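You operate a simulated robot arm through the tools that you are given. There is no shell and no other tool.

The job below is to be done with a simulated robot arm. You get a single attempt, and the scene is never put back.

JOB
Hang the green-head probe in the stirrer clamp, loosen the clamp knob, lower the clamp and tighten the knob.
Fine: clamp all the way down, so that the probe dips into the sample on the plate. Leave the samples and the other controls.
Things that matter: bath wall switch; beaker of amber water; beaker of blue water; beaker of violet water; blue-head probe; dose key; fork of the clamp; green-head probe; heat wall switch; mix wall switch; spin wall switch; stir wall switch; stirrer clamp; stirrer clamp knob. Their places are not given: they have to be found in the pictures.

Only the result counts: the job must be done as asked and must still hold three seconds after the hand-in. Knocking over, shifting, dropping, spilling or breaking anything else fails it.

ROBOT AND FRAMES
A 6-joint arm with a two-finger parallel gripper, fixed in place. Base frame: the origin is at the foot of the arm, x ahead of it, y to its left, z up. Lengths are in m, angles in rad, forces in N, time in s.
With the tool pointing down near the work surface it reaches from about 0.36 to 0.76 m from the base axis. Its first joint turns from -1.152 to 1.152 rad. Payload 2.45 kg.
The tool frame sits at the grasp point between the pads (the TCP): z along the fingers, y along the line on which they close. The tips reach 0.024 m beyond it. The gripper opens to 0.068 m. The fingers are 0.017 m wide and 0.01 m thick; the gripper's body (0.04 by 0.07 m) begins 0.041 m behind the TCP.
Orientation is that of the tool frame in the base frame, as [roll, pitch, yaw] about the fixed x, y, z axes, in that order (R = Rz(yaw) Ry(pitch) Rx(roll)). With the fingers straight down and closing along the base's y, the tool's x points along the base's -x, its y along +y and its z along -z.

CONTROLS
- The arm moves only by the tool drive_tool. Its argument "series" is one flat list of numbers, 7 for each row, row after row: the shift along the tool's x, y, z in m, then the turn, a rotation vector about the tool's x, y, z in rad, then the opening in per cent of the stroke, from 0 (shut) to 100 (fully open). In form: [dx, dy, dz, ax, ay, az, hand, dx, dy, dz, ax, ay, az, hand, ...]. A call has 1 to 20 rows; each row is the pose to reach, as a shift and turn from the pose commanded when the call began, along the tool's axes at that moment. A row lasts 0.2 s, in which the tool goes at most 0.05 m and 0.15 rad; a call with a longer step from one row to the next is refused whole, and so is a gripper value outside its range. A pose out of reach is approached as far as the arm can. The call stops where the force on the tool passes 40 N (or 10 N more than at its start, if that is more) or the arm is blocked; 0.2 s more then pass. Each finger travels about 0.108 m/s and halts on what it meets, pressing with about 26 N; the grip force reading is that of the motor and also rises with nothing between the fingers. The clock runs only during rows and for 0.2 s after the last one: add rows that repeat a pose to give the fingers time. It gives the time, the measured TCP pose, the force on the tool (base axes), the opening and the grip force at its end, in the units of the frame above (readings bear some noise), with the torque about the TCP (base axes, N m) and any sound that the robot's microphone picked up.
- Cameras (640 x 400 px; columns grow to the right, rows downward): "scene" is fixed at [0.1924, 0.4516, 1.4883]; the picture's right is [-0.34, -0.94, 0.00], its down [-0.29, 0.10, -0.95] and it looks along [0.90, -0.32, -0.31] (base axes); focal length 214 px, centre (320, 200). "wrist" rides on the gripper at [0.084, 0.011, -0.075] in the tool frame; the picture's right is [-0.13, 0.99, 0.00], its down [-0.60, -0.08, -0.79] and it looks along [-0.79, -0.10, 0.61] (tool axes); focal length 251 px, centre (320, 200).
- capture(camera): a new picture of that camera. The clock stands still meanwhile.
- pixel_to_xyz(camera, pixels): there is no depth. For up to 12 entries [column, row, z] of the newest picture of that camera ("zoom" is the newest enlarged one), the place [x, y] in the base frame at which the ray of that pixel passes the height z, good to about 0.002 m, but the place of the scene camera against the robot may be out by one fixed shift of up to 0.012 m in any direction. The clock stands still meanwhile.
- zoom(camera, box): a new picture of the part [left, top, right, bottom] of that camera's present view, enlarged. The clock stands still meanwhile.
- job_done(): hands the job in; it is judged then, once.

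Open the gripper and draw the arm clear of the work before you hand the job in, unless the task says otherwise.

The tools are called after "Call:" as name(argument=value, ...) on one line, values as JSON. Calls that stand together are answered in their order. drive_tool: Moves the arm, as the interface text tells. Its arguments: {"type":"object","properties":{"series":{"type":"array"}},"required":["series"]} The other tools are called the same way: capture (camera) takes a picture; pixel_to_xyz (camera, pixels) gives the place at which the rays of pixels pass given heights; zoom (camera, box) takes an enlarged picture of a part of a camera's view; job_done () hands the job in.

At the start:

```text
time: 0.0
position: [0.4303, 0.1158, 1.4444]
tool_rot: [-3.141, 0.0, 3.141]
contact_force: [-0.6, -0.8, -0.8]
torque: [0.02, 0.02, -0.01]
gripper_width: 0.0682
finger_force: 0.1
```

scene: 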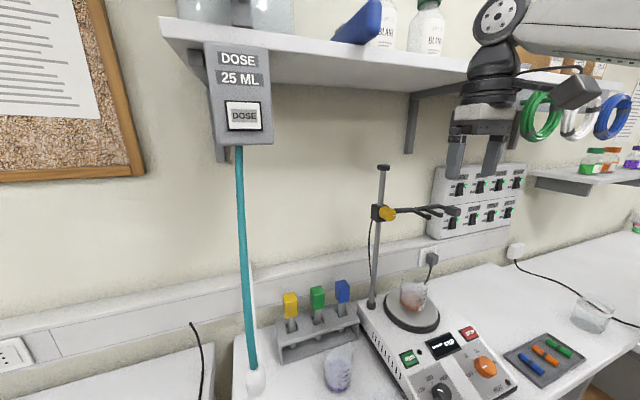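
wrist: 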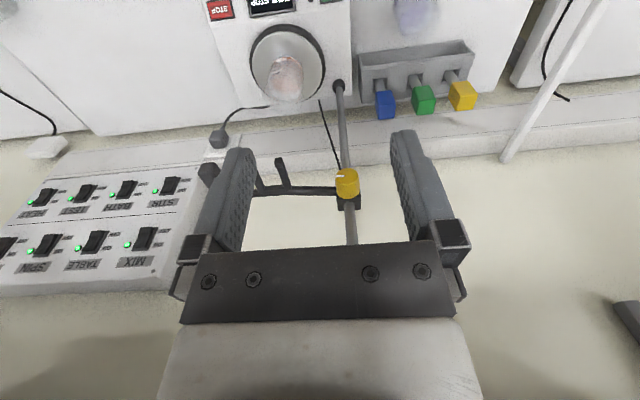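

The first pictures show the probe rack near (318,320) in the scene view, the clamp with its yellow knob at (388,214), and the plate with a beaker at (413,300). I'll zoom in on these.

Call:
zoom(camera="scene", box=[340, 150, 500, 250])

Call:
zoom(camera="scene", box=[250, 260, 410, 400])

Call:
zoom(camera="scene", box=[340, 260, 520, 400])

Call:
zoom(camera="wrist", box=[220, 0, 500, 240])

```text
4.00 times, centred on (420, 200) of scene
```

zoom: 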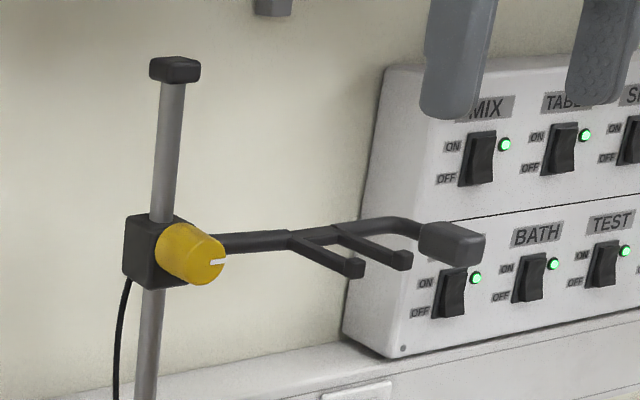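

```text
2.86 times, centred on (330, 330) of scene
```

zoom: 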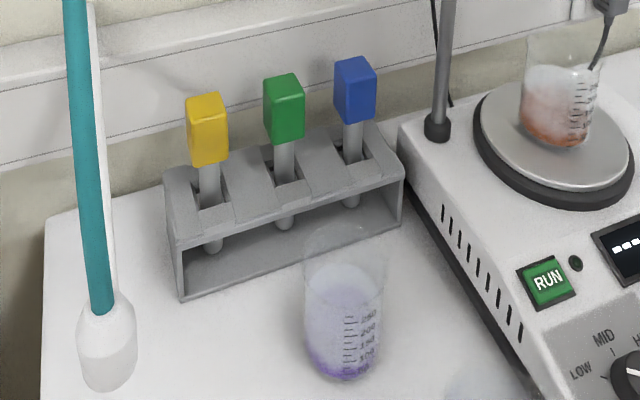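

```text
2.86 times, centred on (430, 330) of scene
```

zoom: 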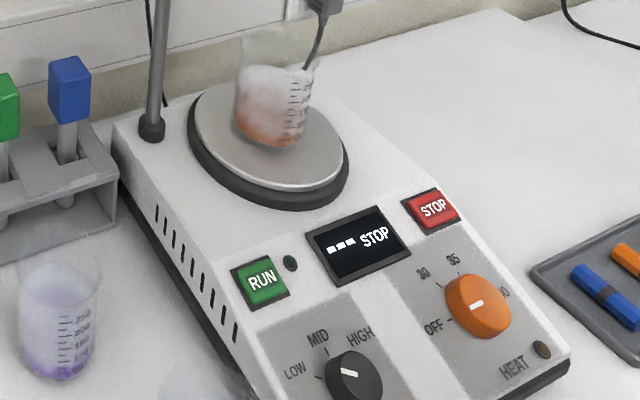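

```text
1.67 times, centred on (360, 120) of wrist
```

zoom: 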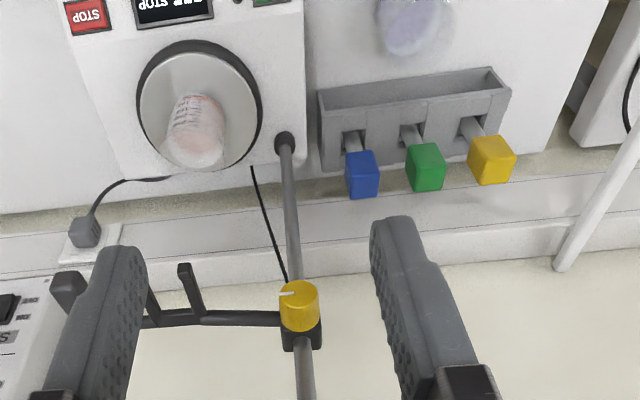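

By triangulation, the knob is near (0.597,0.131,1.297), the pole base near (0.628,0.133,0.995) and the green head near (0.648,0.298,1.055). In the wrist view the left finger hides the fork, so I'll shift sideways along -y and look again.

Call:
drive_tool(series=[0, -0.04, 0, 0, 0, 0, 100, 0, -0.075, 0, 0, 0, 0, 100, 0, -0.075, 0, 0, 0, 0, 100])

Call:
capture(camera="wrist")

Call:
zoom(camera="wrist", box=[220, 100, 420, 225])

Call:
capture(camera="scene")

```text
time: 0.8
position: [0.4309, 0.0407, 1.4449]
tool_rot: [3.141, 0.001, -3.141]
contact_force: [-0.1, 0.2, 0.0]
torque: [0.0, 0.01, 0.0]
gripper_width: 0.0679
finger_force: 0.0
```

```text
taken
```

wrist: 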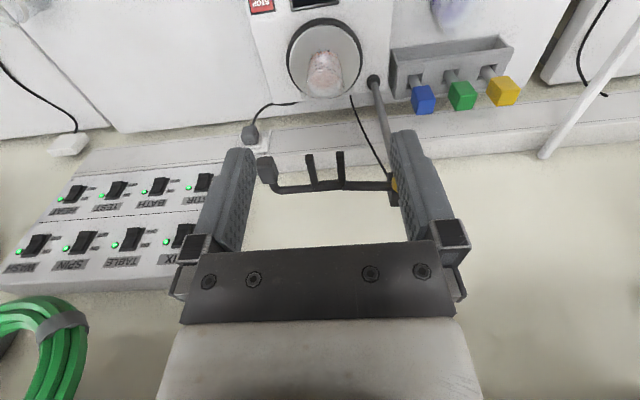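

```text
3.20 times, centred on (320, 162) of wrist
```

zoom: 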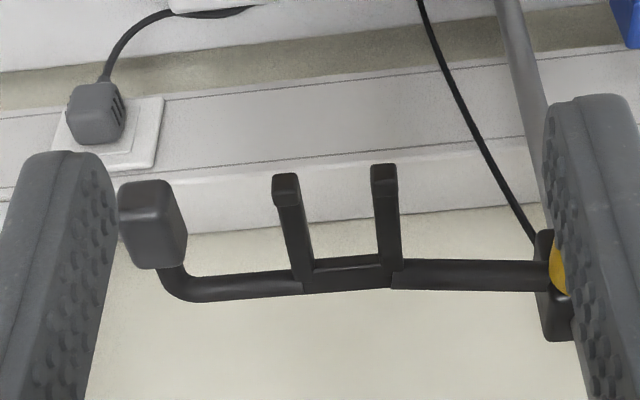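

```text
taken
```

scene: 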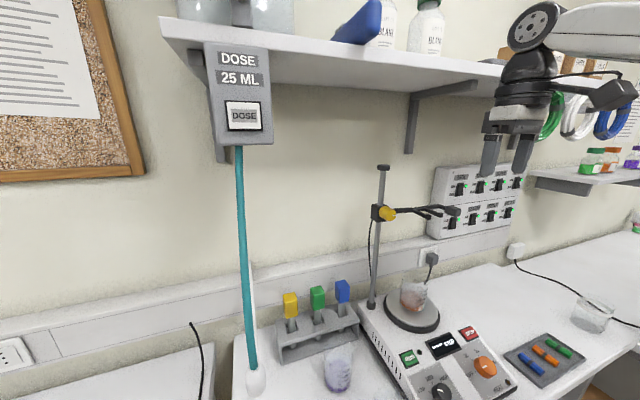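

The wrist zoom shows two tines pointing at the robot with raised tips at (286,180) and (384,172). Their crossbar is at row 270 and there is a handle block at (152,225). I'll take rays for these at two heights.

Call:
pixel_to_xyz(camera="zoom", pixels=[[286, 182, 1.28], [286, 182, 1.3], [384, 172, 1.28], [384, 172, 1.3], [302, 280, 1.28], [302, 280, 1.3], [390, 275, 1.28], [390, 275, 1.3], [152, 210, 1.3], [545, 280, 1.3]])

Call:
pixel_to_xyz(camera="wrist", pixels=[[462, 105, 1.03], [462, 105, 1.06], [323, 90, 1.0], [323, 50, 1.0], [374, 80, 1.0], [374, 80, 0.98]])

Call:
zoom(camera="scene", box=[360, 190, 470, 240])

```text
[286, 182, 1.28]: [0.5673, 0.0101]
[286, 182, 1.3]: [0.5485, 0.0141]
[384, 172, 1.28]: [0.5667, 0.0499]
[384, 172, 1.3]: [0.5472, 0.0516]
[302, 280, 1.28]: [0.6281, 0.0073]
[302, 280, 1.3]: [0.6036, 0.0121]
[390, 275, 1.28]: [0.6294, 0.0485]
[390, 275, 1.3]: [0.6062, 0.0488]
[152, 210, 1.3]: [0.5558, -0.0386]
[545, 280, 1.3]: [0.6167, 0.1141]
```

```text
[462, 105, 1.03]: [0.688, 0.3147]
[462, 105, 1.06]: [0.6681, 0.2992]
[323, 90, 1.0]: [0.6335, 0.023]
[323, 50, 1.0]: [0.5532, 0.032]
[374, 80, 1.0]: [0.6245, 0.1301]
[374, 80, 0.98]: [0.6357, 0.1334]
```

```text
5.82 times, centred on (415, 215) of scene
```

zoom: 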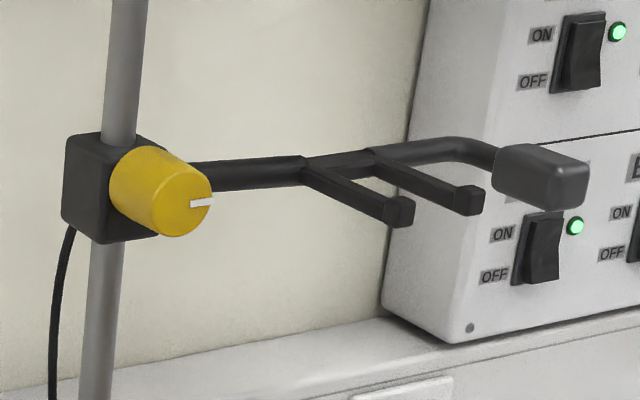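

For accurate heights I'll lower the tool by 0.14 m in free space at x≈0.43, with the fork ahead at x>0.54, and view the same features again.

Call:
drive_tool(series=[0, 0, 0.04, 0, 0, 0, 100, 0, 0, 0.08, 0, 0, 0, 100, 0, 0, 0.12, 0, 0, 0, 100, 0, 0, 0.14, 0, 0, 0, 100, 0, 0, 0.14, 0, 0, 0, 100])

Call:
capture(camera="wrist")

```text
time: 2.0
position: [0.4297, 0.039, 1.3047]
tool_rot: [-3.14, 0.001, -3.139]
contact_force: [0.4, 0.3, -0.4]
torque: [-0.04, -0.01, 0.0]
gripper_width: 0.0682
finger_force: 0.1
```

```text
taken
```

wrist: 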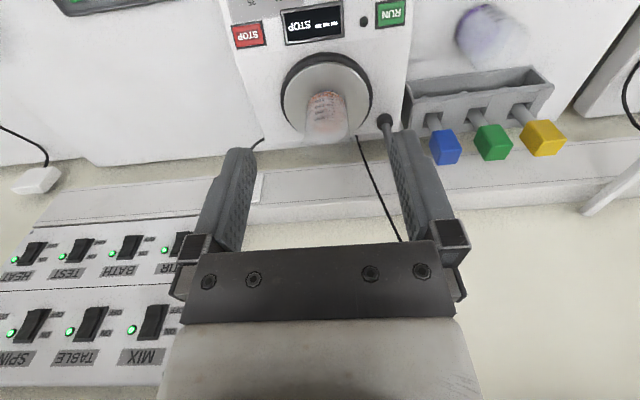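

The gripper body hides the fork here, but the rack and plate show clearly. I'll zoom on those, then take rays for the rack features.

Call:
zoom(camera="wrist", box=[390, 50, 590, 175])

Call:
pixel_to_xyz(camera="zoom", pixels=[[320, 200, 1.03], [320, 200, 1.06]])

Call:
zoom(camera="wrist", box=[240, 40, 440, 165])

```text
3.20 times, centred on (490, 112) of wrist
```

zoom: 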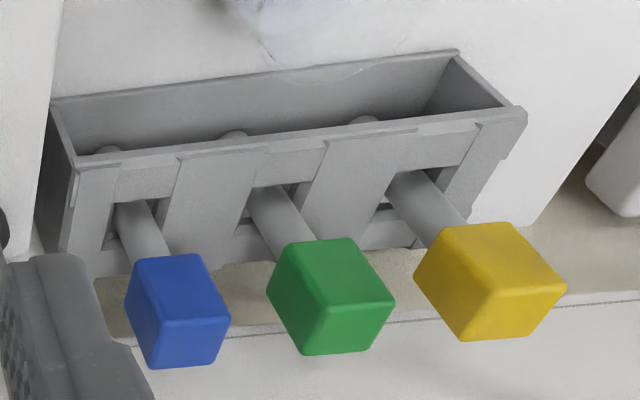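

```text
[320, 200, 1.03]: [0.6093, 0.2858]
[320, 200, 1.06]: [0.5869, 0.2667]
```

```text
3.20 times, centred on (340, 102) of wrist
```

zoom: 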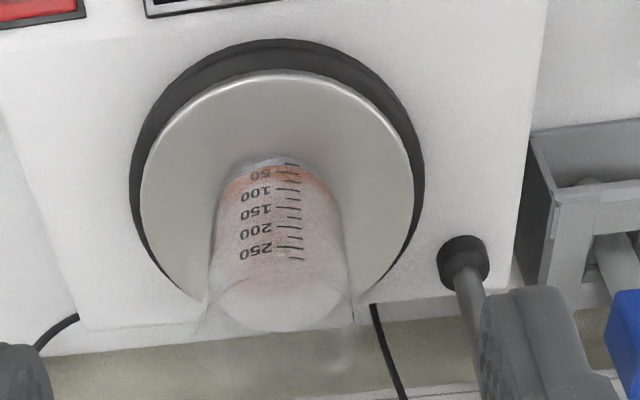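

The green head's ray gives a rough place, and the amber beaker sits at the plate's centre. I'll move sideways to y≈0.29 and z≈1.25 for a close wrist view of the rack.

Call:
drive_tool(series=[0, 0.045, 0.01, 0, 0, 0, 100, 0, 0.09, 0.02, 0, 0, 0, 100, 0, 0.135, 0.03, 0, 0, 0, 100, 0, 0.18, 0.04, 0, 0, 0, 100, 0, 0.225, 0.05, 0, 0, 0, 100, 0, 0.25, 0.055, 0, 0, 0, 100, 0, 0.25, 0.055, 0, 0, 0, 100])

Call:
capture(camera="wrist")

Call:
capture(camera="scene")

```text
time: 3.6
position: [0.43, 0.2904, 1.2503]
tool_rot: [3.141, 0.001, -3.141]
contact_force: [0.6, -0.6, -0.4]
torque: [0.0, 0.02, 0.0]
gripper_width: 0.0679
finger_force: 0.0
```

```text
taken
```

wrist: 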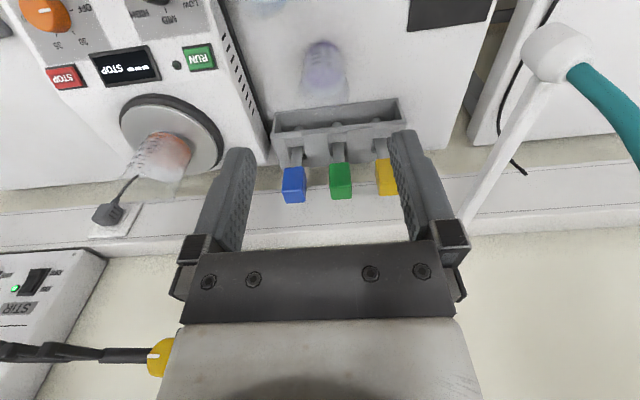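

```text
taken
```

scene: 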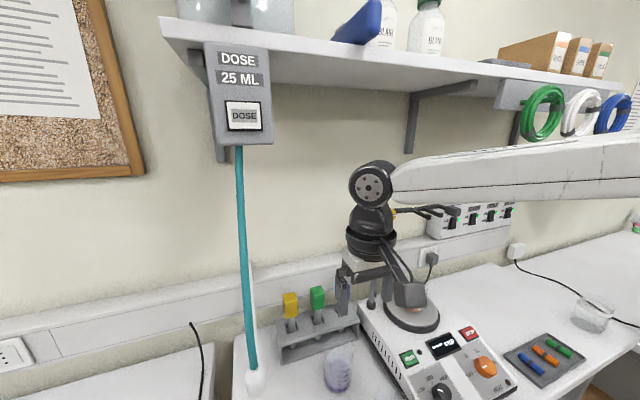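

The rack is now centred between the fingers, with the green head at (340,180). I'll zoom in for detail and take rays.

Call:
zoom(camera="wrist", box=[255, 85, 415, 210])

Call:
pixel_to_xyz(camera="wrist", pixels=[[294, 185, 1.05], [340, 181, 1.05], [387, 177, 1.05], [340, 181, 1.03], [274, 113, 1.0], [401, 99, 1.0], [272, 135, 1.0], [406, 120, 1.0]])

```text
3.20 times, centred on (335, 148) of wrist
```

zoom: 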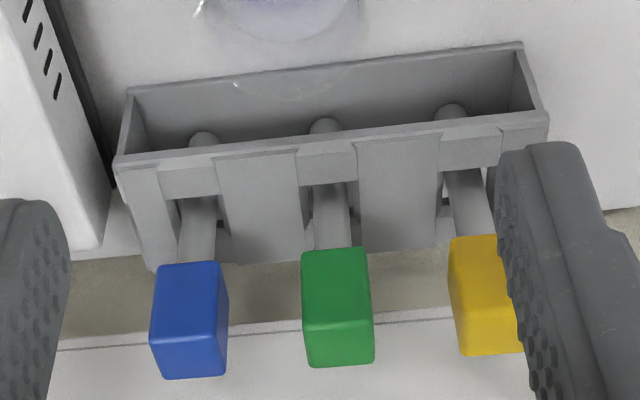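

```text
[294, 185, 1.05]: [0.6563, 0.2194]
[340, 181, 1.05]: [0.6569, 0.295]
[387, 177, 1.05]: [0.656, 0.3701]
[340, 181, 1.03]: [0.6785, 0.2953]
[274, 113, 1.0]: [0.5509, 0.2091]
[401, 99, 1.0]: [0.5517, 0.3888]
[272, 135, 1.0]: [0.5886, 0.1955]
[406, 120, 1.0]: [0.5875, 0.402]
```

The heads line up along y, with the green one near y≈0.295. I'll zoom further on it for exact corners, then raise the tool for parallax.

Call:
zoom(camera="wrist", box=[308, 135, 372, 205])

Call:
drive_tool(series=[0, 0, -0.05, 0, 0, 0, 100, 0, 0, -0.1, 0, 0, 0, 100, 0, 0, -0.15, 0, 0, 0, 100, 0, 0, -0.15, 0, 0, 0, 100])

Call:
capture(camera="wrist")

Call:
zoom(camera="wrist", box=[260, 60, 420, 160])

```text
5.71 times, centred on (340, 170) of wrist
```

zoom: 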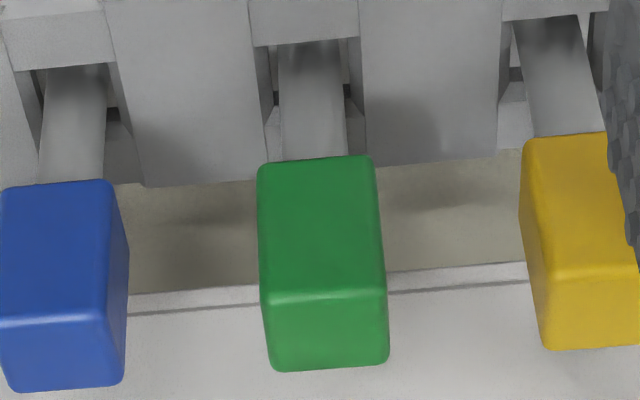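

```text
time: 4.6
position: [0.4296, 0.2902, 1.3983]
tool_rot: [-3.141, 0.0, 3.141]
contact_force: [-0.5, -0.4, 0.4]
torque: [0.0, -0.02, -0.01]
gripper_width: 0.0676
finger_force: 0.2
```

```text
taken
```

wrist: 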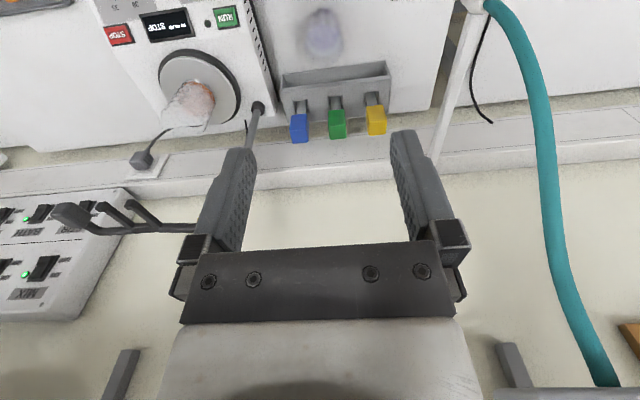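

```text
4.00 times, centred on (340, 110) of wrist
```

zoom: 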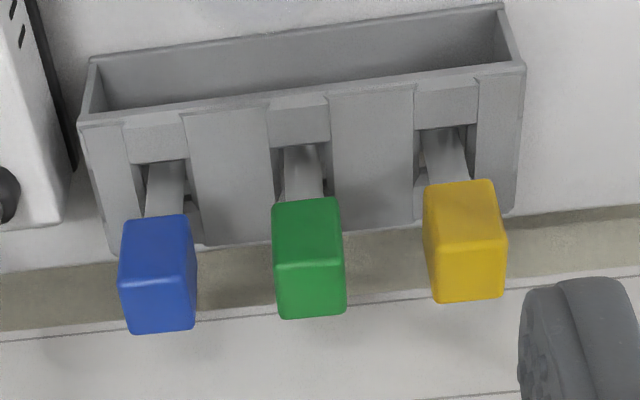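

The corners of the green head triangulate to its top at z≈1.080, with its centre near (0.651,0.297) and a size of about 0.03×0.03×0.05. The fork also shows in this view near (130,215), so I'll zoom on it to get parallax against the earlier view.

Call:
zoom(camera="wrist", box=[40, 170, 220, 270])

Call:
drive_tool(series=[0, -0.05, -0.005, 0, 0, 0, 100, 0, -0.1, -0.01, 0, 0, 0, 100, 0, -0.15, -0.02, 0, 0, 0, 100, 0, -0.2, -0.02, 0, 0, 0, 100, 0, -0.25, -0.02, 0, 0, 0, 100, 0, -0.265, -0.02, 0, 0, 0, 100, 0, -0.265, -0.02, 0, 0, 0, 100])

Call:
capture(camera="wrist")

Call:
zoom(camera="wrist", box=[240, 130, 400, 240])

```text
3.56 times, centred on (130, 220) of wrist
```

zoom: 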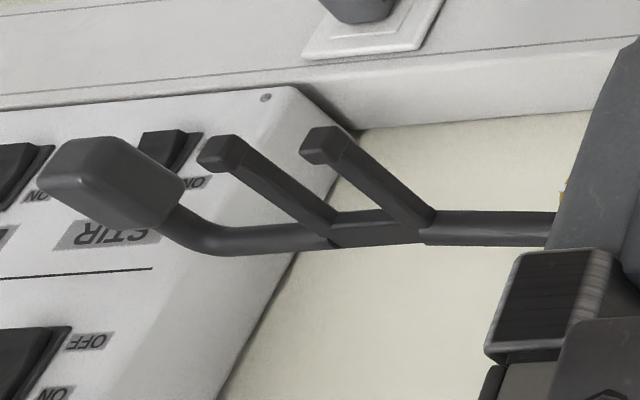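

```text
refused: row 1 steps farther than a row can; nothing moved
```

```text
taken
```

wrist: 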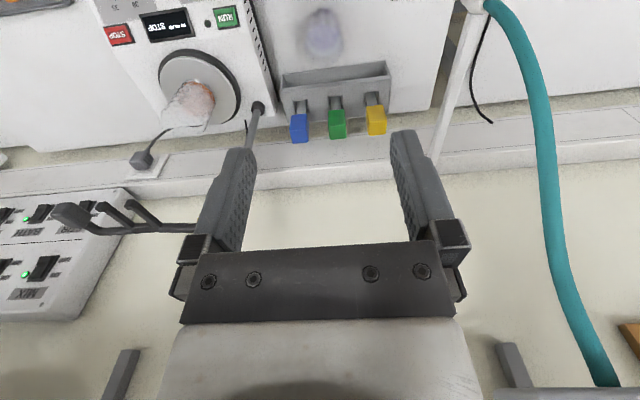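

```text
3.64 times, centred on (320, 185) of wrist
```

zoom: 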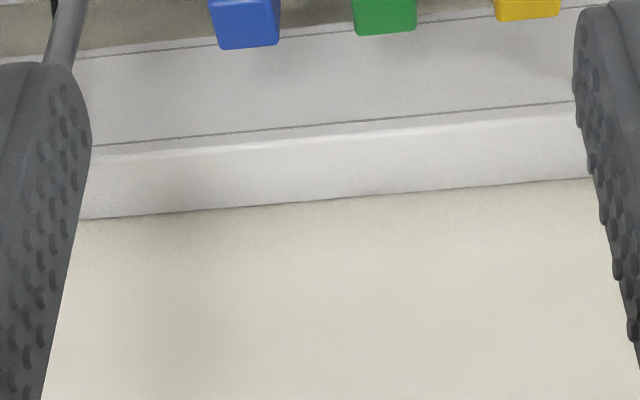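

The move was refused because the first step was slightly over 0.05 m, so I'll resend it in smaller steps to view the fork at y≈0.03, z≈1.42.

Call:
drive_tool(series=[0, -0.045, -0.01, 0, 0, 0, 100, 0, -0.09, -0.02, 0, 0, 0, 100, 0, -0.135, -0.02, 0, 0, 0, 100, 0, -0.18, -0.02, 0, 0, 0, 100, 0, -0.225, -0.02, 0, 0, 0, 100, 0, -0.26, -0.02, 0, 0, 0, 100, 0, -0.26, -0.02, 0, 0, 0, 100])

Call:
capture(camera="wrist")

Call:
zoom(camera="wrist", box=[240, 130, 400, 230])

```text
time: 6.2
position: [0.4305, 0.0309, 1.4185]
tool_rot: [3.142, 0.0, -3.141]
contact_force: [0.5, -0.5, 0.0]
torque: [0.02, -0.02, -0.02]
gripper_width: 0.0681
finger_force: 0.1
```

```text
taken
```

wrist: 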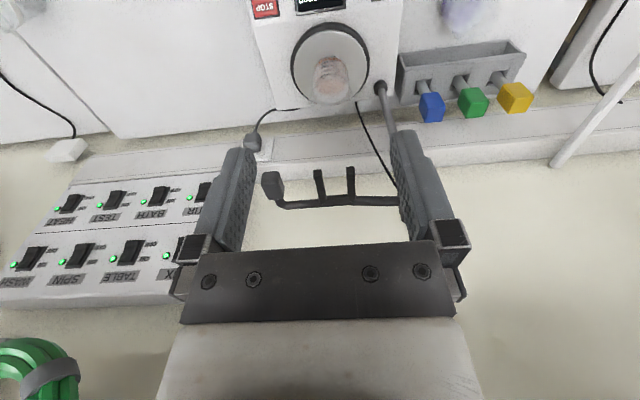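

```text
4.00 times, centred on (320, 180) of wrist
```

zoom: 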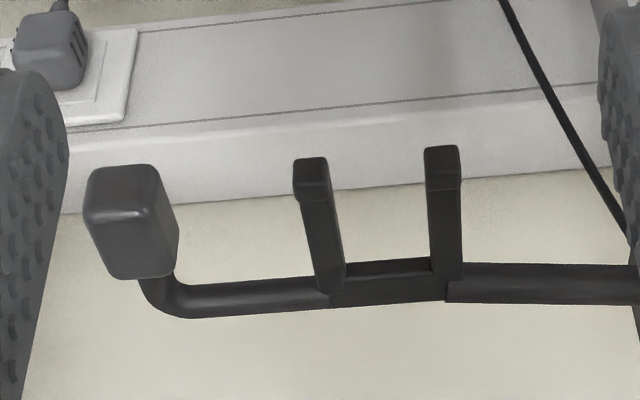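

The fork triangulates well. The tine tips are at x≈0.550 with their undersides at z≈1.292, and at y≈0.013 and 0.050, so the slot centre is y≈0.032. Before choosing a gripper tilt I need the clearance under the shelf, so I'll zoom on the shelf and the arm.

Call:
zoom(camera="scene", box=[350, 20, 590, 170])

Call:
capture(camera="scene")

Call:
zoom(camera="scene", box=[140, 0, 300, 170])

Call:
zoom(camera="scene", box=[290, 320, 390, 400])

```text
2.67 times, centred on (470, 95) of scene
```

zoom: 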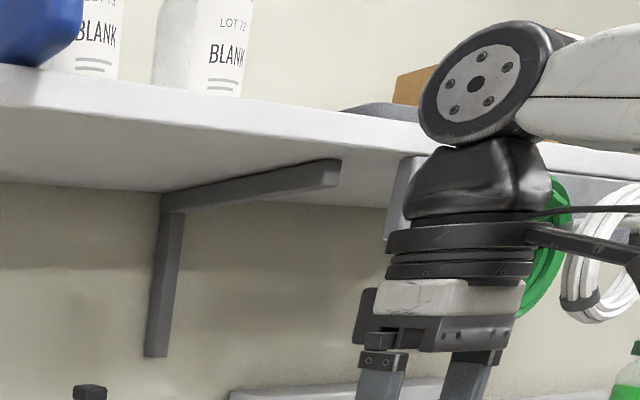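

```text
taken
```

scene: 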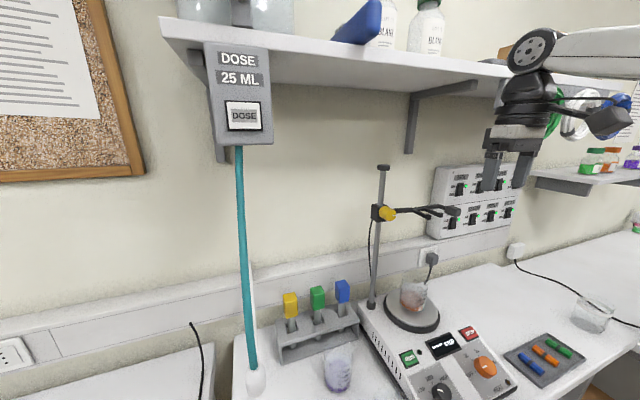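

```text
2.35 times, centred on (220, 85) of scene
```

zoom: 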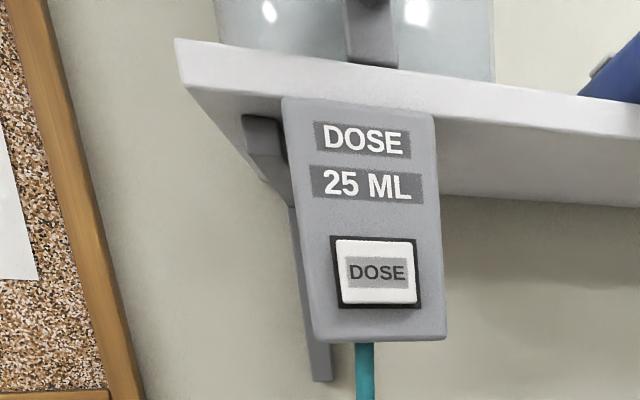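

```text
5.00 times, centred on (340, 360) of scene
```

zoom: 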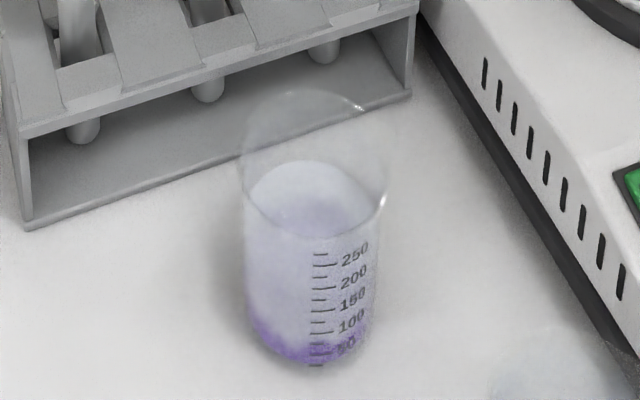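

The shelf's underside comes out near z≈1.60 with its front at x≈0.55, so I'll tilt the gripper about 20° forward to keep the wrist clear of it. Next I'll move to a pose above the green head at roughly (0.648,0.297,1.20) with the fingers 75% open.

Call:
drive_tool(series=[0, 0.04, 0.02, 0, -0.1, 0, 90, 0, 0.08, 0.04, 0, -0.2, 0, 80, 0, 0.12, 0.06, 0, -0.3, 0, 75, 0, 0.16, 0.085, 0, -0.349, 0, 75, 0, 0.2, 0.11, 0, -0.349, 0, 75, 0, 0.24, 0.135, 0, -0.349, 0, 75, 0, 0.2658, 0.155, 0, -0.349, 0, 75, -0.04, 0.2658, 0.17, 0, -0.349, 0, 75, -0.08, 0.2658, 0.185, 0, -0.349, 0, 75, -0.12, 0.2658, 0.2, 0, -0.349, 0, 75, -0.16, 0.2658, 0.21, 0, -0.349, 0, 75, -0.2, 0.2658, 0.2194, 0, -0.349, 0, 75, -0.218, 0.2658, 0.2194, 0, -0.349, 0, 75, -0.218, 0.2658, 0.2194, 0, -0.349, 0, 75])

Call:
capture(camera="wrist")

Call:
capture(camera="scene")

```text
time: 9.2
position: [0.6494, 0.2949, 1.2024]
tool_rot: [3.141, 0.349, 3.141]
contact_force: [-1.0, -0.4, -0.5]
torque: [-0.02, -0.03, 0.01]
gripper_width: 0.0511
finger_force: 0.0
```

```text
taken
```

wrist: 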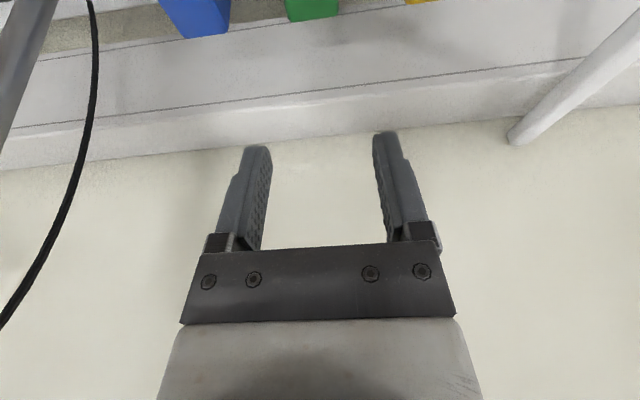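

```text
taken
```

scene: 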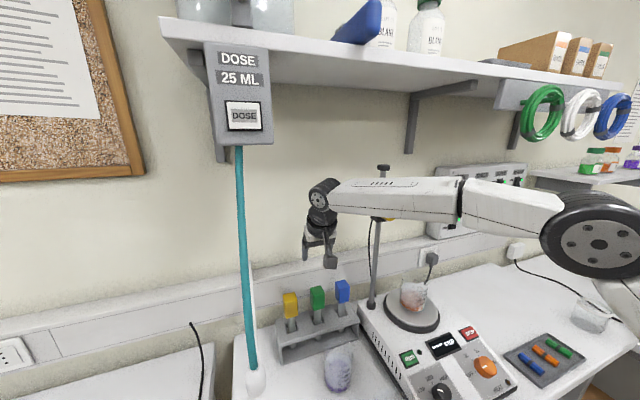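

The tool is above the rack at (0.649,0.295,1.202). I'll go straight down 0.072 m to just above the heads and check the alignment.

Call:
drive_tool(series=[0.0123, 0.001, 0.0338, 0, 0, 0, 75, 0.0246, 0.0015, 0.0677, 0, 0, 0, 75, 0.0246, 0.0015, 0.0677, 0, 0, 0, 75])

Call:
capture(camera="wrist")

Call:
zoom(camera="scene", box=[260, 220, 400, 330])

```text
time: 10.0
position: [0.6499, 0.2993, 1.1274]
tool_rot: [-3.141, 0.348, 3.141]
contact_force: [0.4, -0.1, 0.4]
torque: [-0.02, 0.02, -0.01]
gripper_width: 0.0509
finger_force: 0.1
```

```text
taken
```

wrist: 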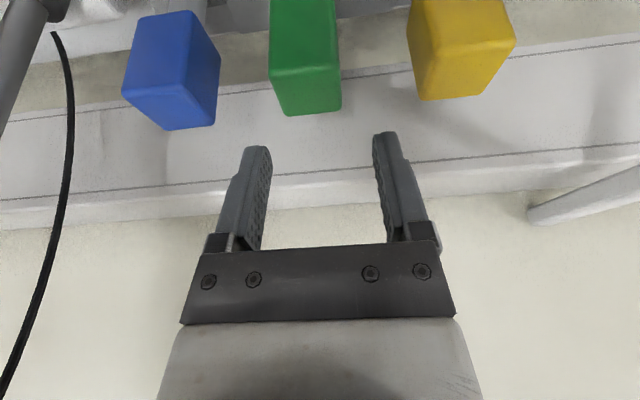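

```text
3.64 times, centred on (330, 275) of scene
```

zoom: 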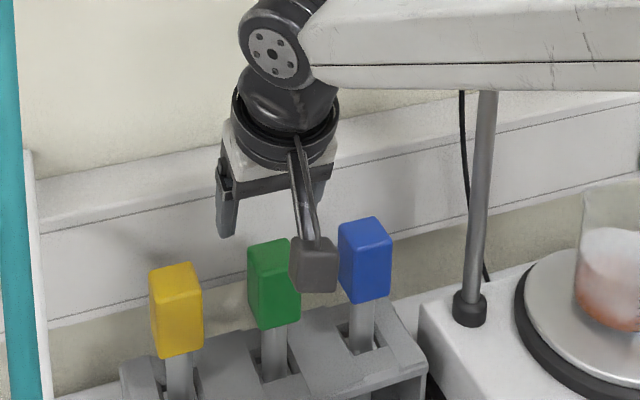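

The heads sit ahead as predicted: the green top edge at (305,73) gives a centre of (0.649,0.2955). I'll descend 0.06 m with a -2.5 mm y correction and close on the head.

Call:
drive_tool(series=[0.0103, -0.0025, 0.0282, 0, 0, 0, 75, 0.0205, -0.0025, 0.0564, 0, 0, 0, 75, 0.0205, -0.0025, 0.0564, 0, 0, 0, 75])

Call:
capture(camera="wrist")

Call:
zoom(camera="scene", box=[260, 240, 400, 400])

```text
time: 10.8
position: [0.6482, 0.2954, 1.0689]
tool_rot: [-3.141, 0.352, -3.141]
contact_force: [-0.2, -0.4, -1.0]
torque: [0.01, -0.02, 0.03]
gripper_width: 0.0509
finger_force: 0.1
```

```text
taken
```

wrist: 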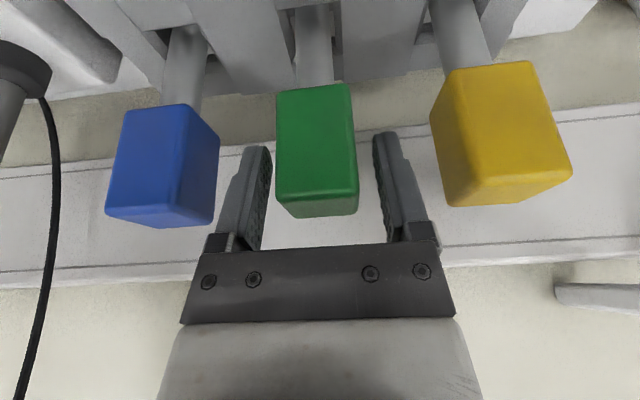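

```text
2.50 times, centred on (330, 320) of scene
```

zoom: 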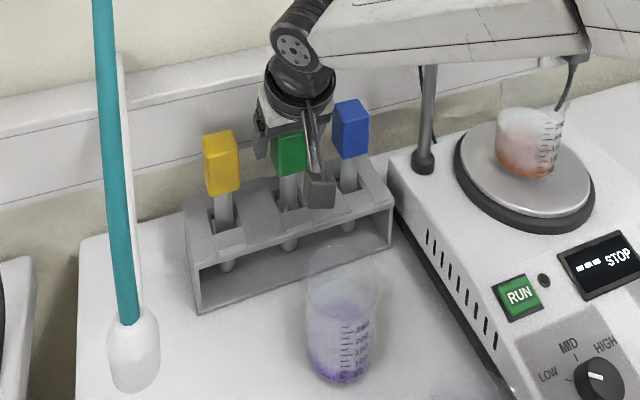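

The fingers straddle the green head with clear gaps to the blue and yellow ones. I'll close on it now.

Call:
drive_tool(series=[0, 0, 0, 0, 0, 0, 50, 0, 0, 0, 0, 0, 0, 30, 0, 0, 0, 0, 0, 0, 0, 0, 0, 0, 0, 0, 0, 0])

Call:
capture(camera="wrist")

```text
time: 11.8
position: [0.6473, 0.2954, 1.0694]
tool_rot: [3.141, 0.348, 3.142]
contact_force: [0.7, -0.7, -0.1]
torque: [-0.02, 0.0, 0.0]
gripper_width: 0.0334
finger_force: 26.3
```

```text
taken
```

wrist: 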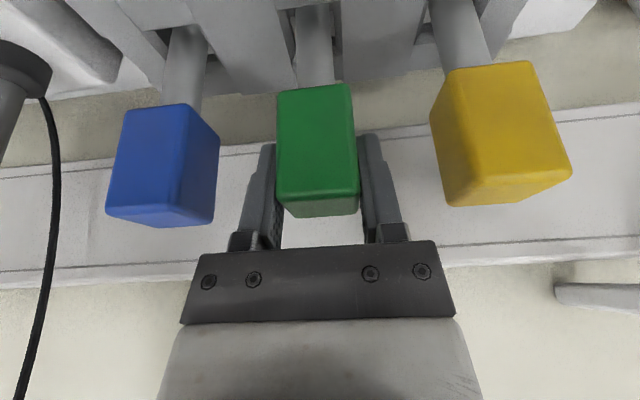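

The grip holds at a width of 0.0334 m with 26 N. I'll lift the probe straight up 0.16 m, slowly at first, and check it.

Call:
drive_tool(series=[-0.0051, 0, -0.0141, 0, 0, 0, 0, -0.0103, 0, -0.0282, 0, 0, 0, 0, -0.0205, 0, -0.0564, 0, 0, 0, 0, -0.0308, 0, -0.0846, 0, 0, 0, 0, -0.041, 0, -0.1128, 0, 0, 0, 0, -0.0547, 0, -0.1504, 0, 0, 0, 0, -0.0547, 0, -0.1504, 0, 0, 0, 0])

Call:
capture(camera="scene")

Call:
capture(camera="wrist")

Call:
zoom(camera="scene", box=[260, 180, 400, 340])

```text
time: 13.4
position: [0.6501, 0.2965, 1.23]
tool_rot: [-3.141, 0.347, -3.141]
contact_force: [0.3, 0.6, -0.2]
torque: [0.0, 0.02, 0.03]
gripper_width: 0.0335
finger_force: 26.1
```

```text
taken
```

scene: 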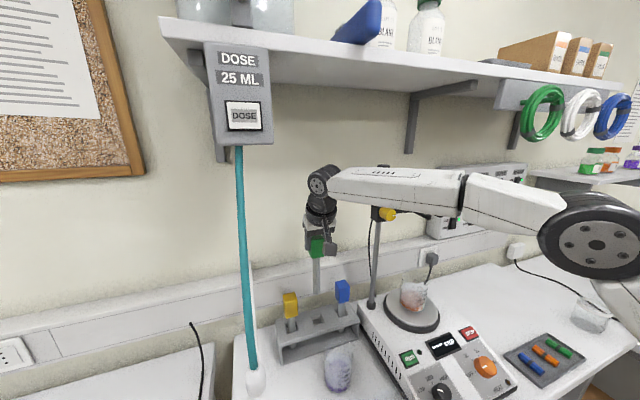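

```text
taken
```

wrist: 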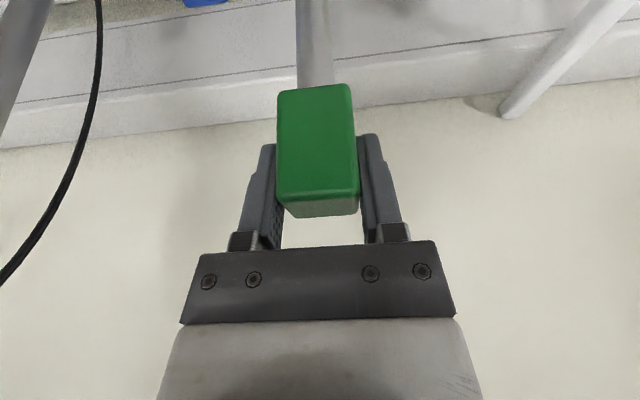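

```text
2.50 times, centred on (330, 260) of scene
```

zoom: 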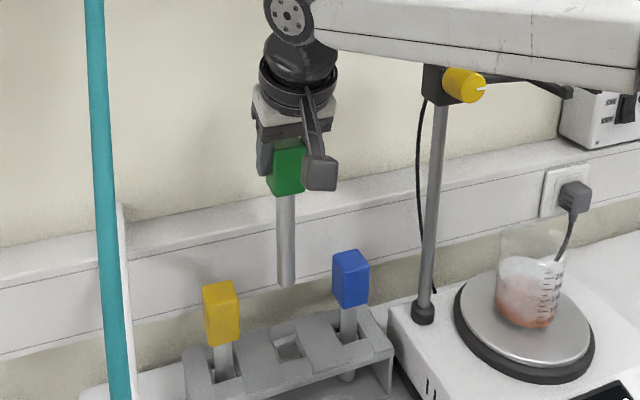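

The probe is free of the rack and the stem looks about 0.1 m long. I'll retreat toward the robot while rising to z≈1.365, then go across to y≈0.032 in front of the fork.

Call:
drive_tool(series=[0.0179, 0, -0.0385, 0, 0, 0, 0, 0.0406, 0, -0.0786, 0, 0, 0, 0, 0.0632, 0, -0.1188, 0, 0, 0, 0, 0.0859, 0, -0.159, 0, 0, 0, 0, 0.1204, -0.01, -0.1897, 0, 0, 0, 0, 0.1204, -0.05, -0.1897, 0, 0, 0, 0, 0.1204, -0.09, -0.1897, 0, 0, 0, 0, 0.1204, -0.13, -0.1897, 0, 0, 0, 0, 0.1204, -0.17, -0.1897, 0, 0, 0, 0, 0.1204, -0.21, -0.1897, 0, 0, 0, 0, 0.1204, -0.25, -0.1897, 0, 0, 0, 0, 0.1204, -0.2638, -0.1897, 0, 0, 0, 0, 0.1204, -0.2638, -0.1897, 0, 0, 0, 0])

Call:
capture(camera="scene")

Call:
capture(camera="wrist")

Call:
zoom(camera="scene", box=[360, 130, 500, 260])

```text
time: 16.2
position: [0.4703, 0.0307, 1.3667]
tool_rot: [3.141, 0.35, -3.141]
contact_force: [0.6, 0.8, -1.5]
torque: [-0.04, 0.0, -0.03]
gripper_width: 0.0337
finger_force: 26.3
```

```text
taken
```

scene: 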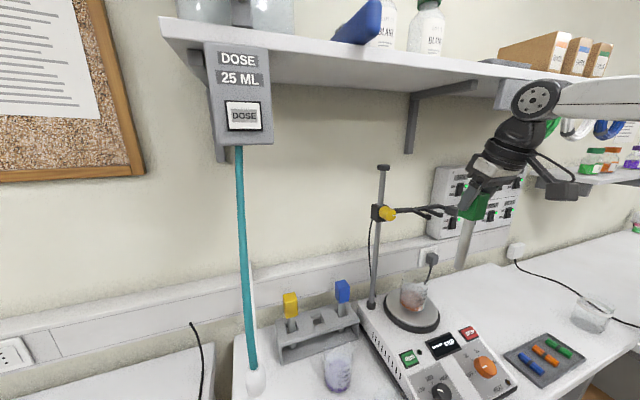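

```text
taken
```

wrist: 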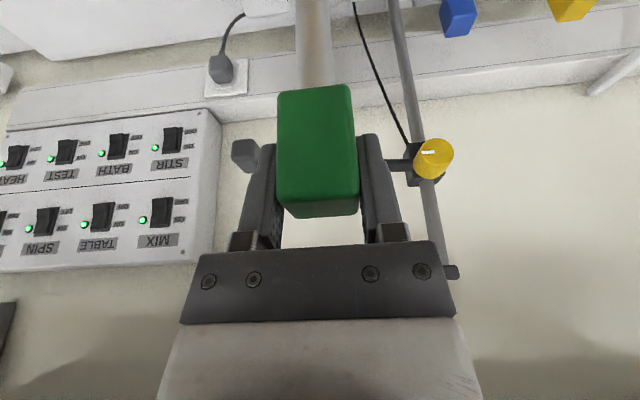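

```text
3.08 times, centred on (430, 195) of scene
```

zoom: 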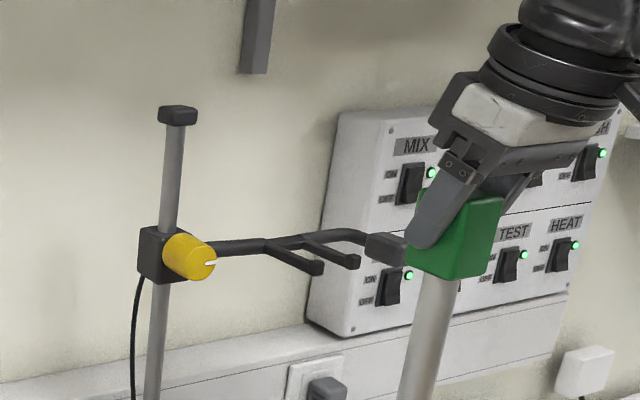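

I'm in front of the fork at (0.470,0.031,1.367) and the scene shows the stem in line with the slot. I'll advance 0.109 m along +x, keeping the height so the head passes above the lips.

Call:
drive_tool(series=[-0.0235, 0, 0.0086, 0, 0, 0, 0, -0.047, 0, 0.0171, 0, 0, 0, 0, -0.0658, 0, 0.0239, 0, 0, 0, 0, -0.0799, 0, 0.0291, 0, 0, 0, 0, -0.0917, 0, 0.0333, 0, 0, 0, 0, -0.1025, 0, 0.0373, 0, 0, 0, 0, -0.1025, 0, 0.0373, 0, 0, 0, 0])

Call:
capture(camera="wrist")

Call:
zoom(camera="scene", box=[370, 170, 480, 250])

Call:
capture(camera="scene")

```text
time: 17.8
position: [0.58, 0.0315, 1.3669]
tool_rot: [-3.141, 0.348, 3.14]
contact_force: [0.3, 0.5, -1.4]
torque: [-0.01, 0.01, -0.01]
gripper_width: 0.0339
finger_force: 25.5
```

```text
taken
```

wrist: 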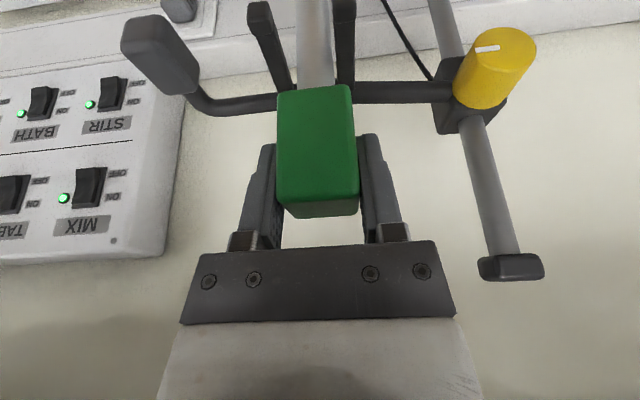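

```text
5.00 times, centred on (425, 210) of scene
```

zoom: 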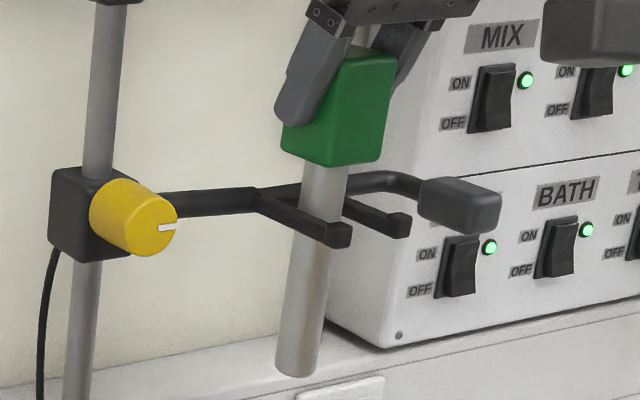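

```text
taken
```

scene: 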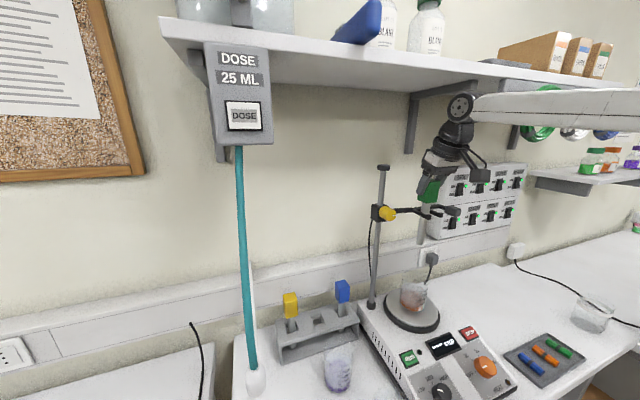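

The stem is between the tines and the head sits above them at about (0.580,0.032). I'll lower 0.02 m first and check the force.

Call:
drive_tool(series=[0.0034, 0, 0.0094, 0, 0, 0, 0, 0.0068, 0, 0.0188, 0, 0, 0, 0, 0.0068, 0, 0.0188, 0, 0, 0, 0])

Call:
capture(camera="wrist")

Call:
zoom(camera="scene", box=[370, 170, 480, 250])

```text
time: 18.6
position: [0.5805, 0.0324, 1.346]
tool_rot: [-3.141, 0.349, 3.141]
contact_force: [-0.9, 0.1, 0.2]
torque: [0.01, 0.0, -0.02]
gripper_width: 0.0336
finger_force: 25.8
```

```text
taken
```

wrist: 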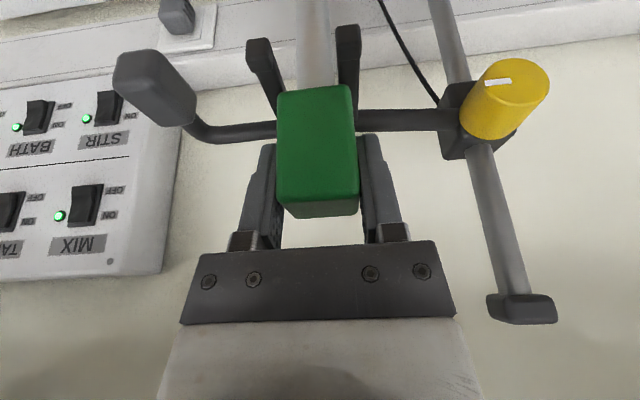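

```text
5.00 times, centred on (425, 210) of scene
```

zoom: 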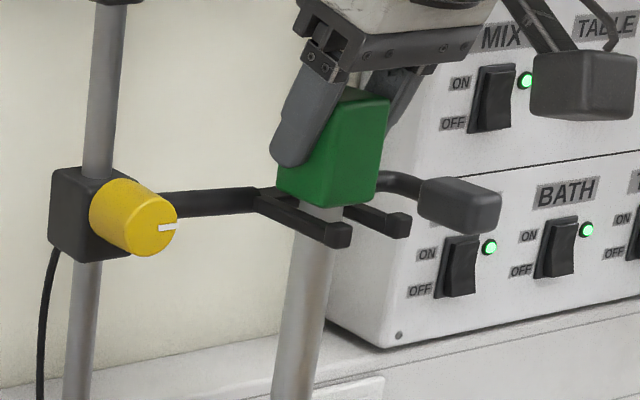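

The head is now just above the tines at (330,200) in the zoom, with no contact force. I'll creep down 6 mm in 2 mm steps.

Call:
drive_tool(series=[0.0007, 0, 0.0019, 0, 0, 0, 0, 0.0014, 0, 0.0038, 0, 0, 0, 0, 0.0021, 0, 0.0056, 0, 0, 0, 0, 0.0021, 0, 0.0056, 0, 0, 0, 0])

Call:
zoom(camera="scene", box=[390, 180, 460, 230])

```text
time: 19.6
position: [0.5785, 0.0328, 1.3408]
tool_rot: [3.14, 0.352, -3.141]
contact_force: [-1.3, 0.0, 6.1]
torque: [-0.02, 0.14, 0.0]
gripper_width: 0.0336
finger_force: 26.1
```

```text
8.00 times, centred on (425, 205) of scene
```

zoom: 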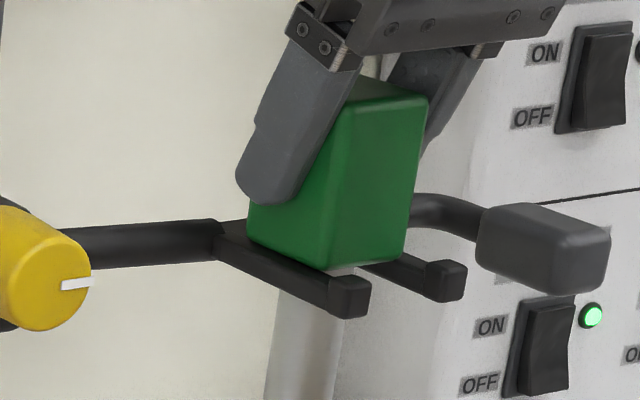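

There is 6 N of contact, and the torque suggests the front edge of the head touches near the lips. I'll lift 6 mm, shift +4 mm in x and lower again to compare the contact height.

Call:
drive_tool(series=[-0.0021, 0, -0.0056, 0, 0, 0, 0, -0.0059, 0, -0.0042, 0, 0, 0, 0, -0.0038, 0, 0.0014, 0, 0, 0, 0, -0.0027, 0, 0.0042, 0, 0, 0, 0, -0.0024, 0, 0.0052, 0, 0, 0, 0, -0.0024, 0, 0.0052, 0, 0, 0, 0])

Call:
zoom(camera="scene", box=[390, 180, 460, 230])

```text
time: 21.0
position: [0.5821, 0.0319, 1.3359]
tool_rot: [-3.141, 0.354, -3.14]
contact_force: [0.9, 2.1, 17.6]
torque: [0.04, -0.11, -0.01]
gripper_width: 0.0339
finger_force: 26.1
```

```text
8.00 times, centred on (425, 205) of scene
```

zoom: 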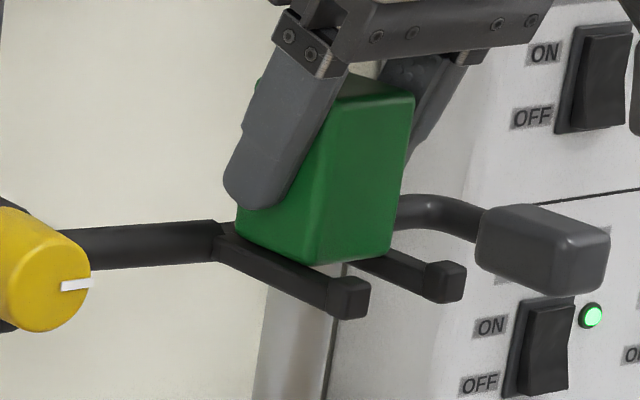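

The contact is now lower at z≈1.336 with the force centred, and the head sits clear behind the lips. I'll relieve the pressure by 1.5 mm and open gently.

Call:
drive_tool(series=[-0.0005, 0, -0.0014, 0, 0, 0, 0, -0.0005, 0, -0.0014, 0, 0, 0, 20, -0.0005, 0, -0.0014, 0, 0, 0, 52, -0.0005, 0, -0.0014, 0, 0, 0, 60, -0.0005, 0, -0.0014, 0, 0, 0, 65, -0.0005, 0, -0.0014, 0, 0, 0, 65])

Call:
capture(camera="wrist")

Call:
zoom(camera="scene", box=[380, 170, 470, 240])

```text
time: 22.4
position: [0.5829, 0.0317, 1.3375]
tool_rot: [-3.142, 0.35, 3.14]
contact_force: [0.3, 0.6, -0.3]
torque: [0.0, 0.03, -0.04]
gripper_width: 0.044
finger_force: 0.0
```

```text
taken
```

wrist: 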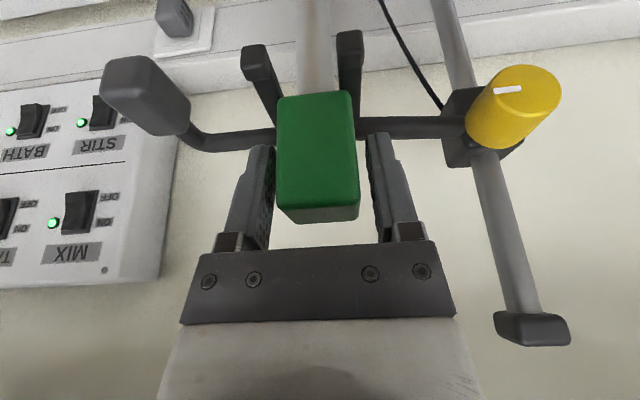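

```text
5.71 times, centred on (425, 205) of scene
```

zoom: 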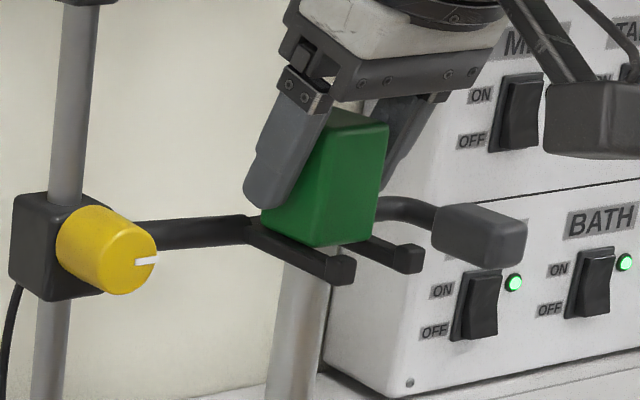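

The probe hangs on its own in the fork and the fingers have released it. I'll rise 12 mm and back straight out toward the robot by 0.11 m, opening wider at the end.

Call:
drive_tool(series=[-0.0041, 0, -0.0113, 0, 0, 0, 72, 0.0147, 0, -0.0181, 0, 0, 0, 72, 0.0335, 0, -0.025, 0, 0, 0, 72, 0.0617, 0, -0.0352, 0, 0, 0, 72, 0.0993, 0, -0.0489, 0, 0, 0, 72, 0.0993, 0, -0.0489, 0, 0, 0, 72])

Call:
capture(camera="wrist")

Call:
capture(camera="scene")

Call:
zoom(camera="scene", box=[360, 160, 470, 320])

```text
time: 23.8
position: [0.4732, 0.0319, 1.3473]
tool_rot: [3.14, 0.349, 3.141]
contact_force: [0.5, 0.8, 0.6]
torque: [-0.05, 0.02, 0.01]
gripper_width: 0.0489
finger_force: 0.1
```

```text
taken
```

wrist: 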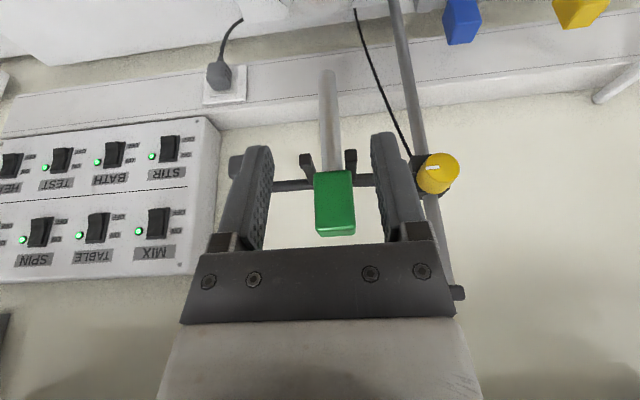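

```text
taken
```

scene: 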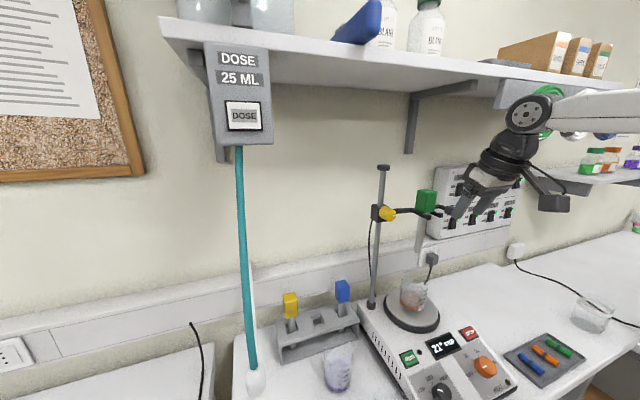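

```text
2.50 times, centred on (415, 240) of scene
```

zoom: 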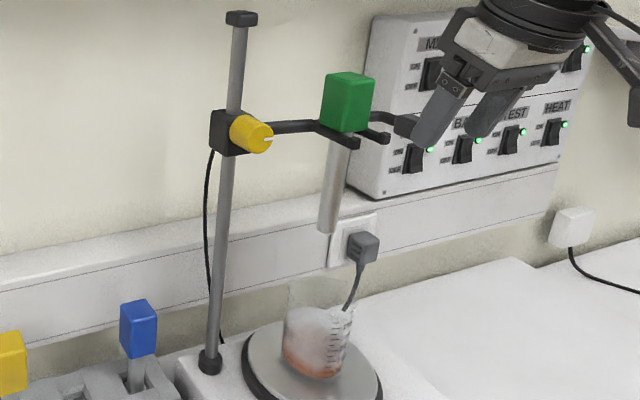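

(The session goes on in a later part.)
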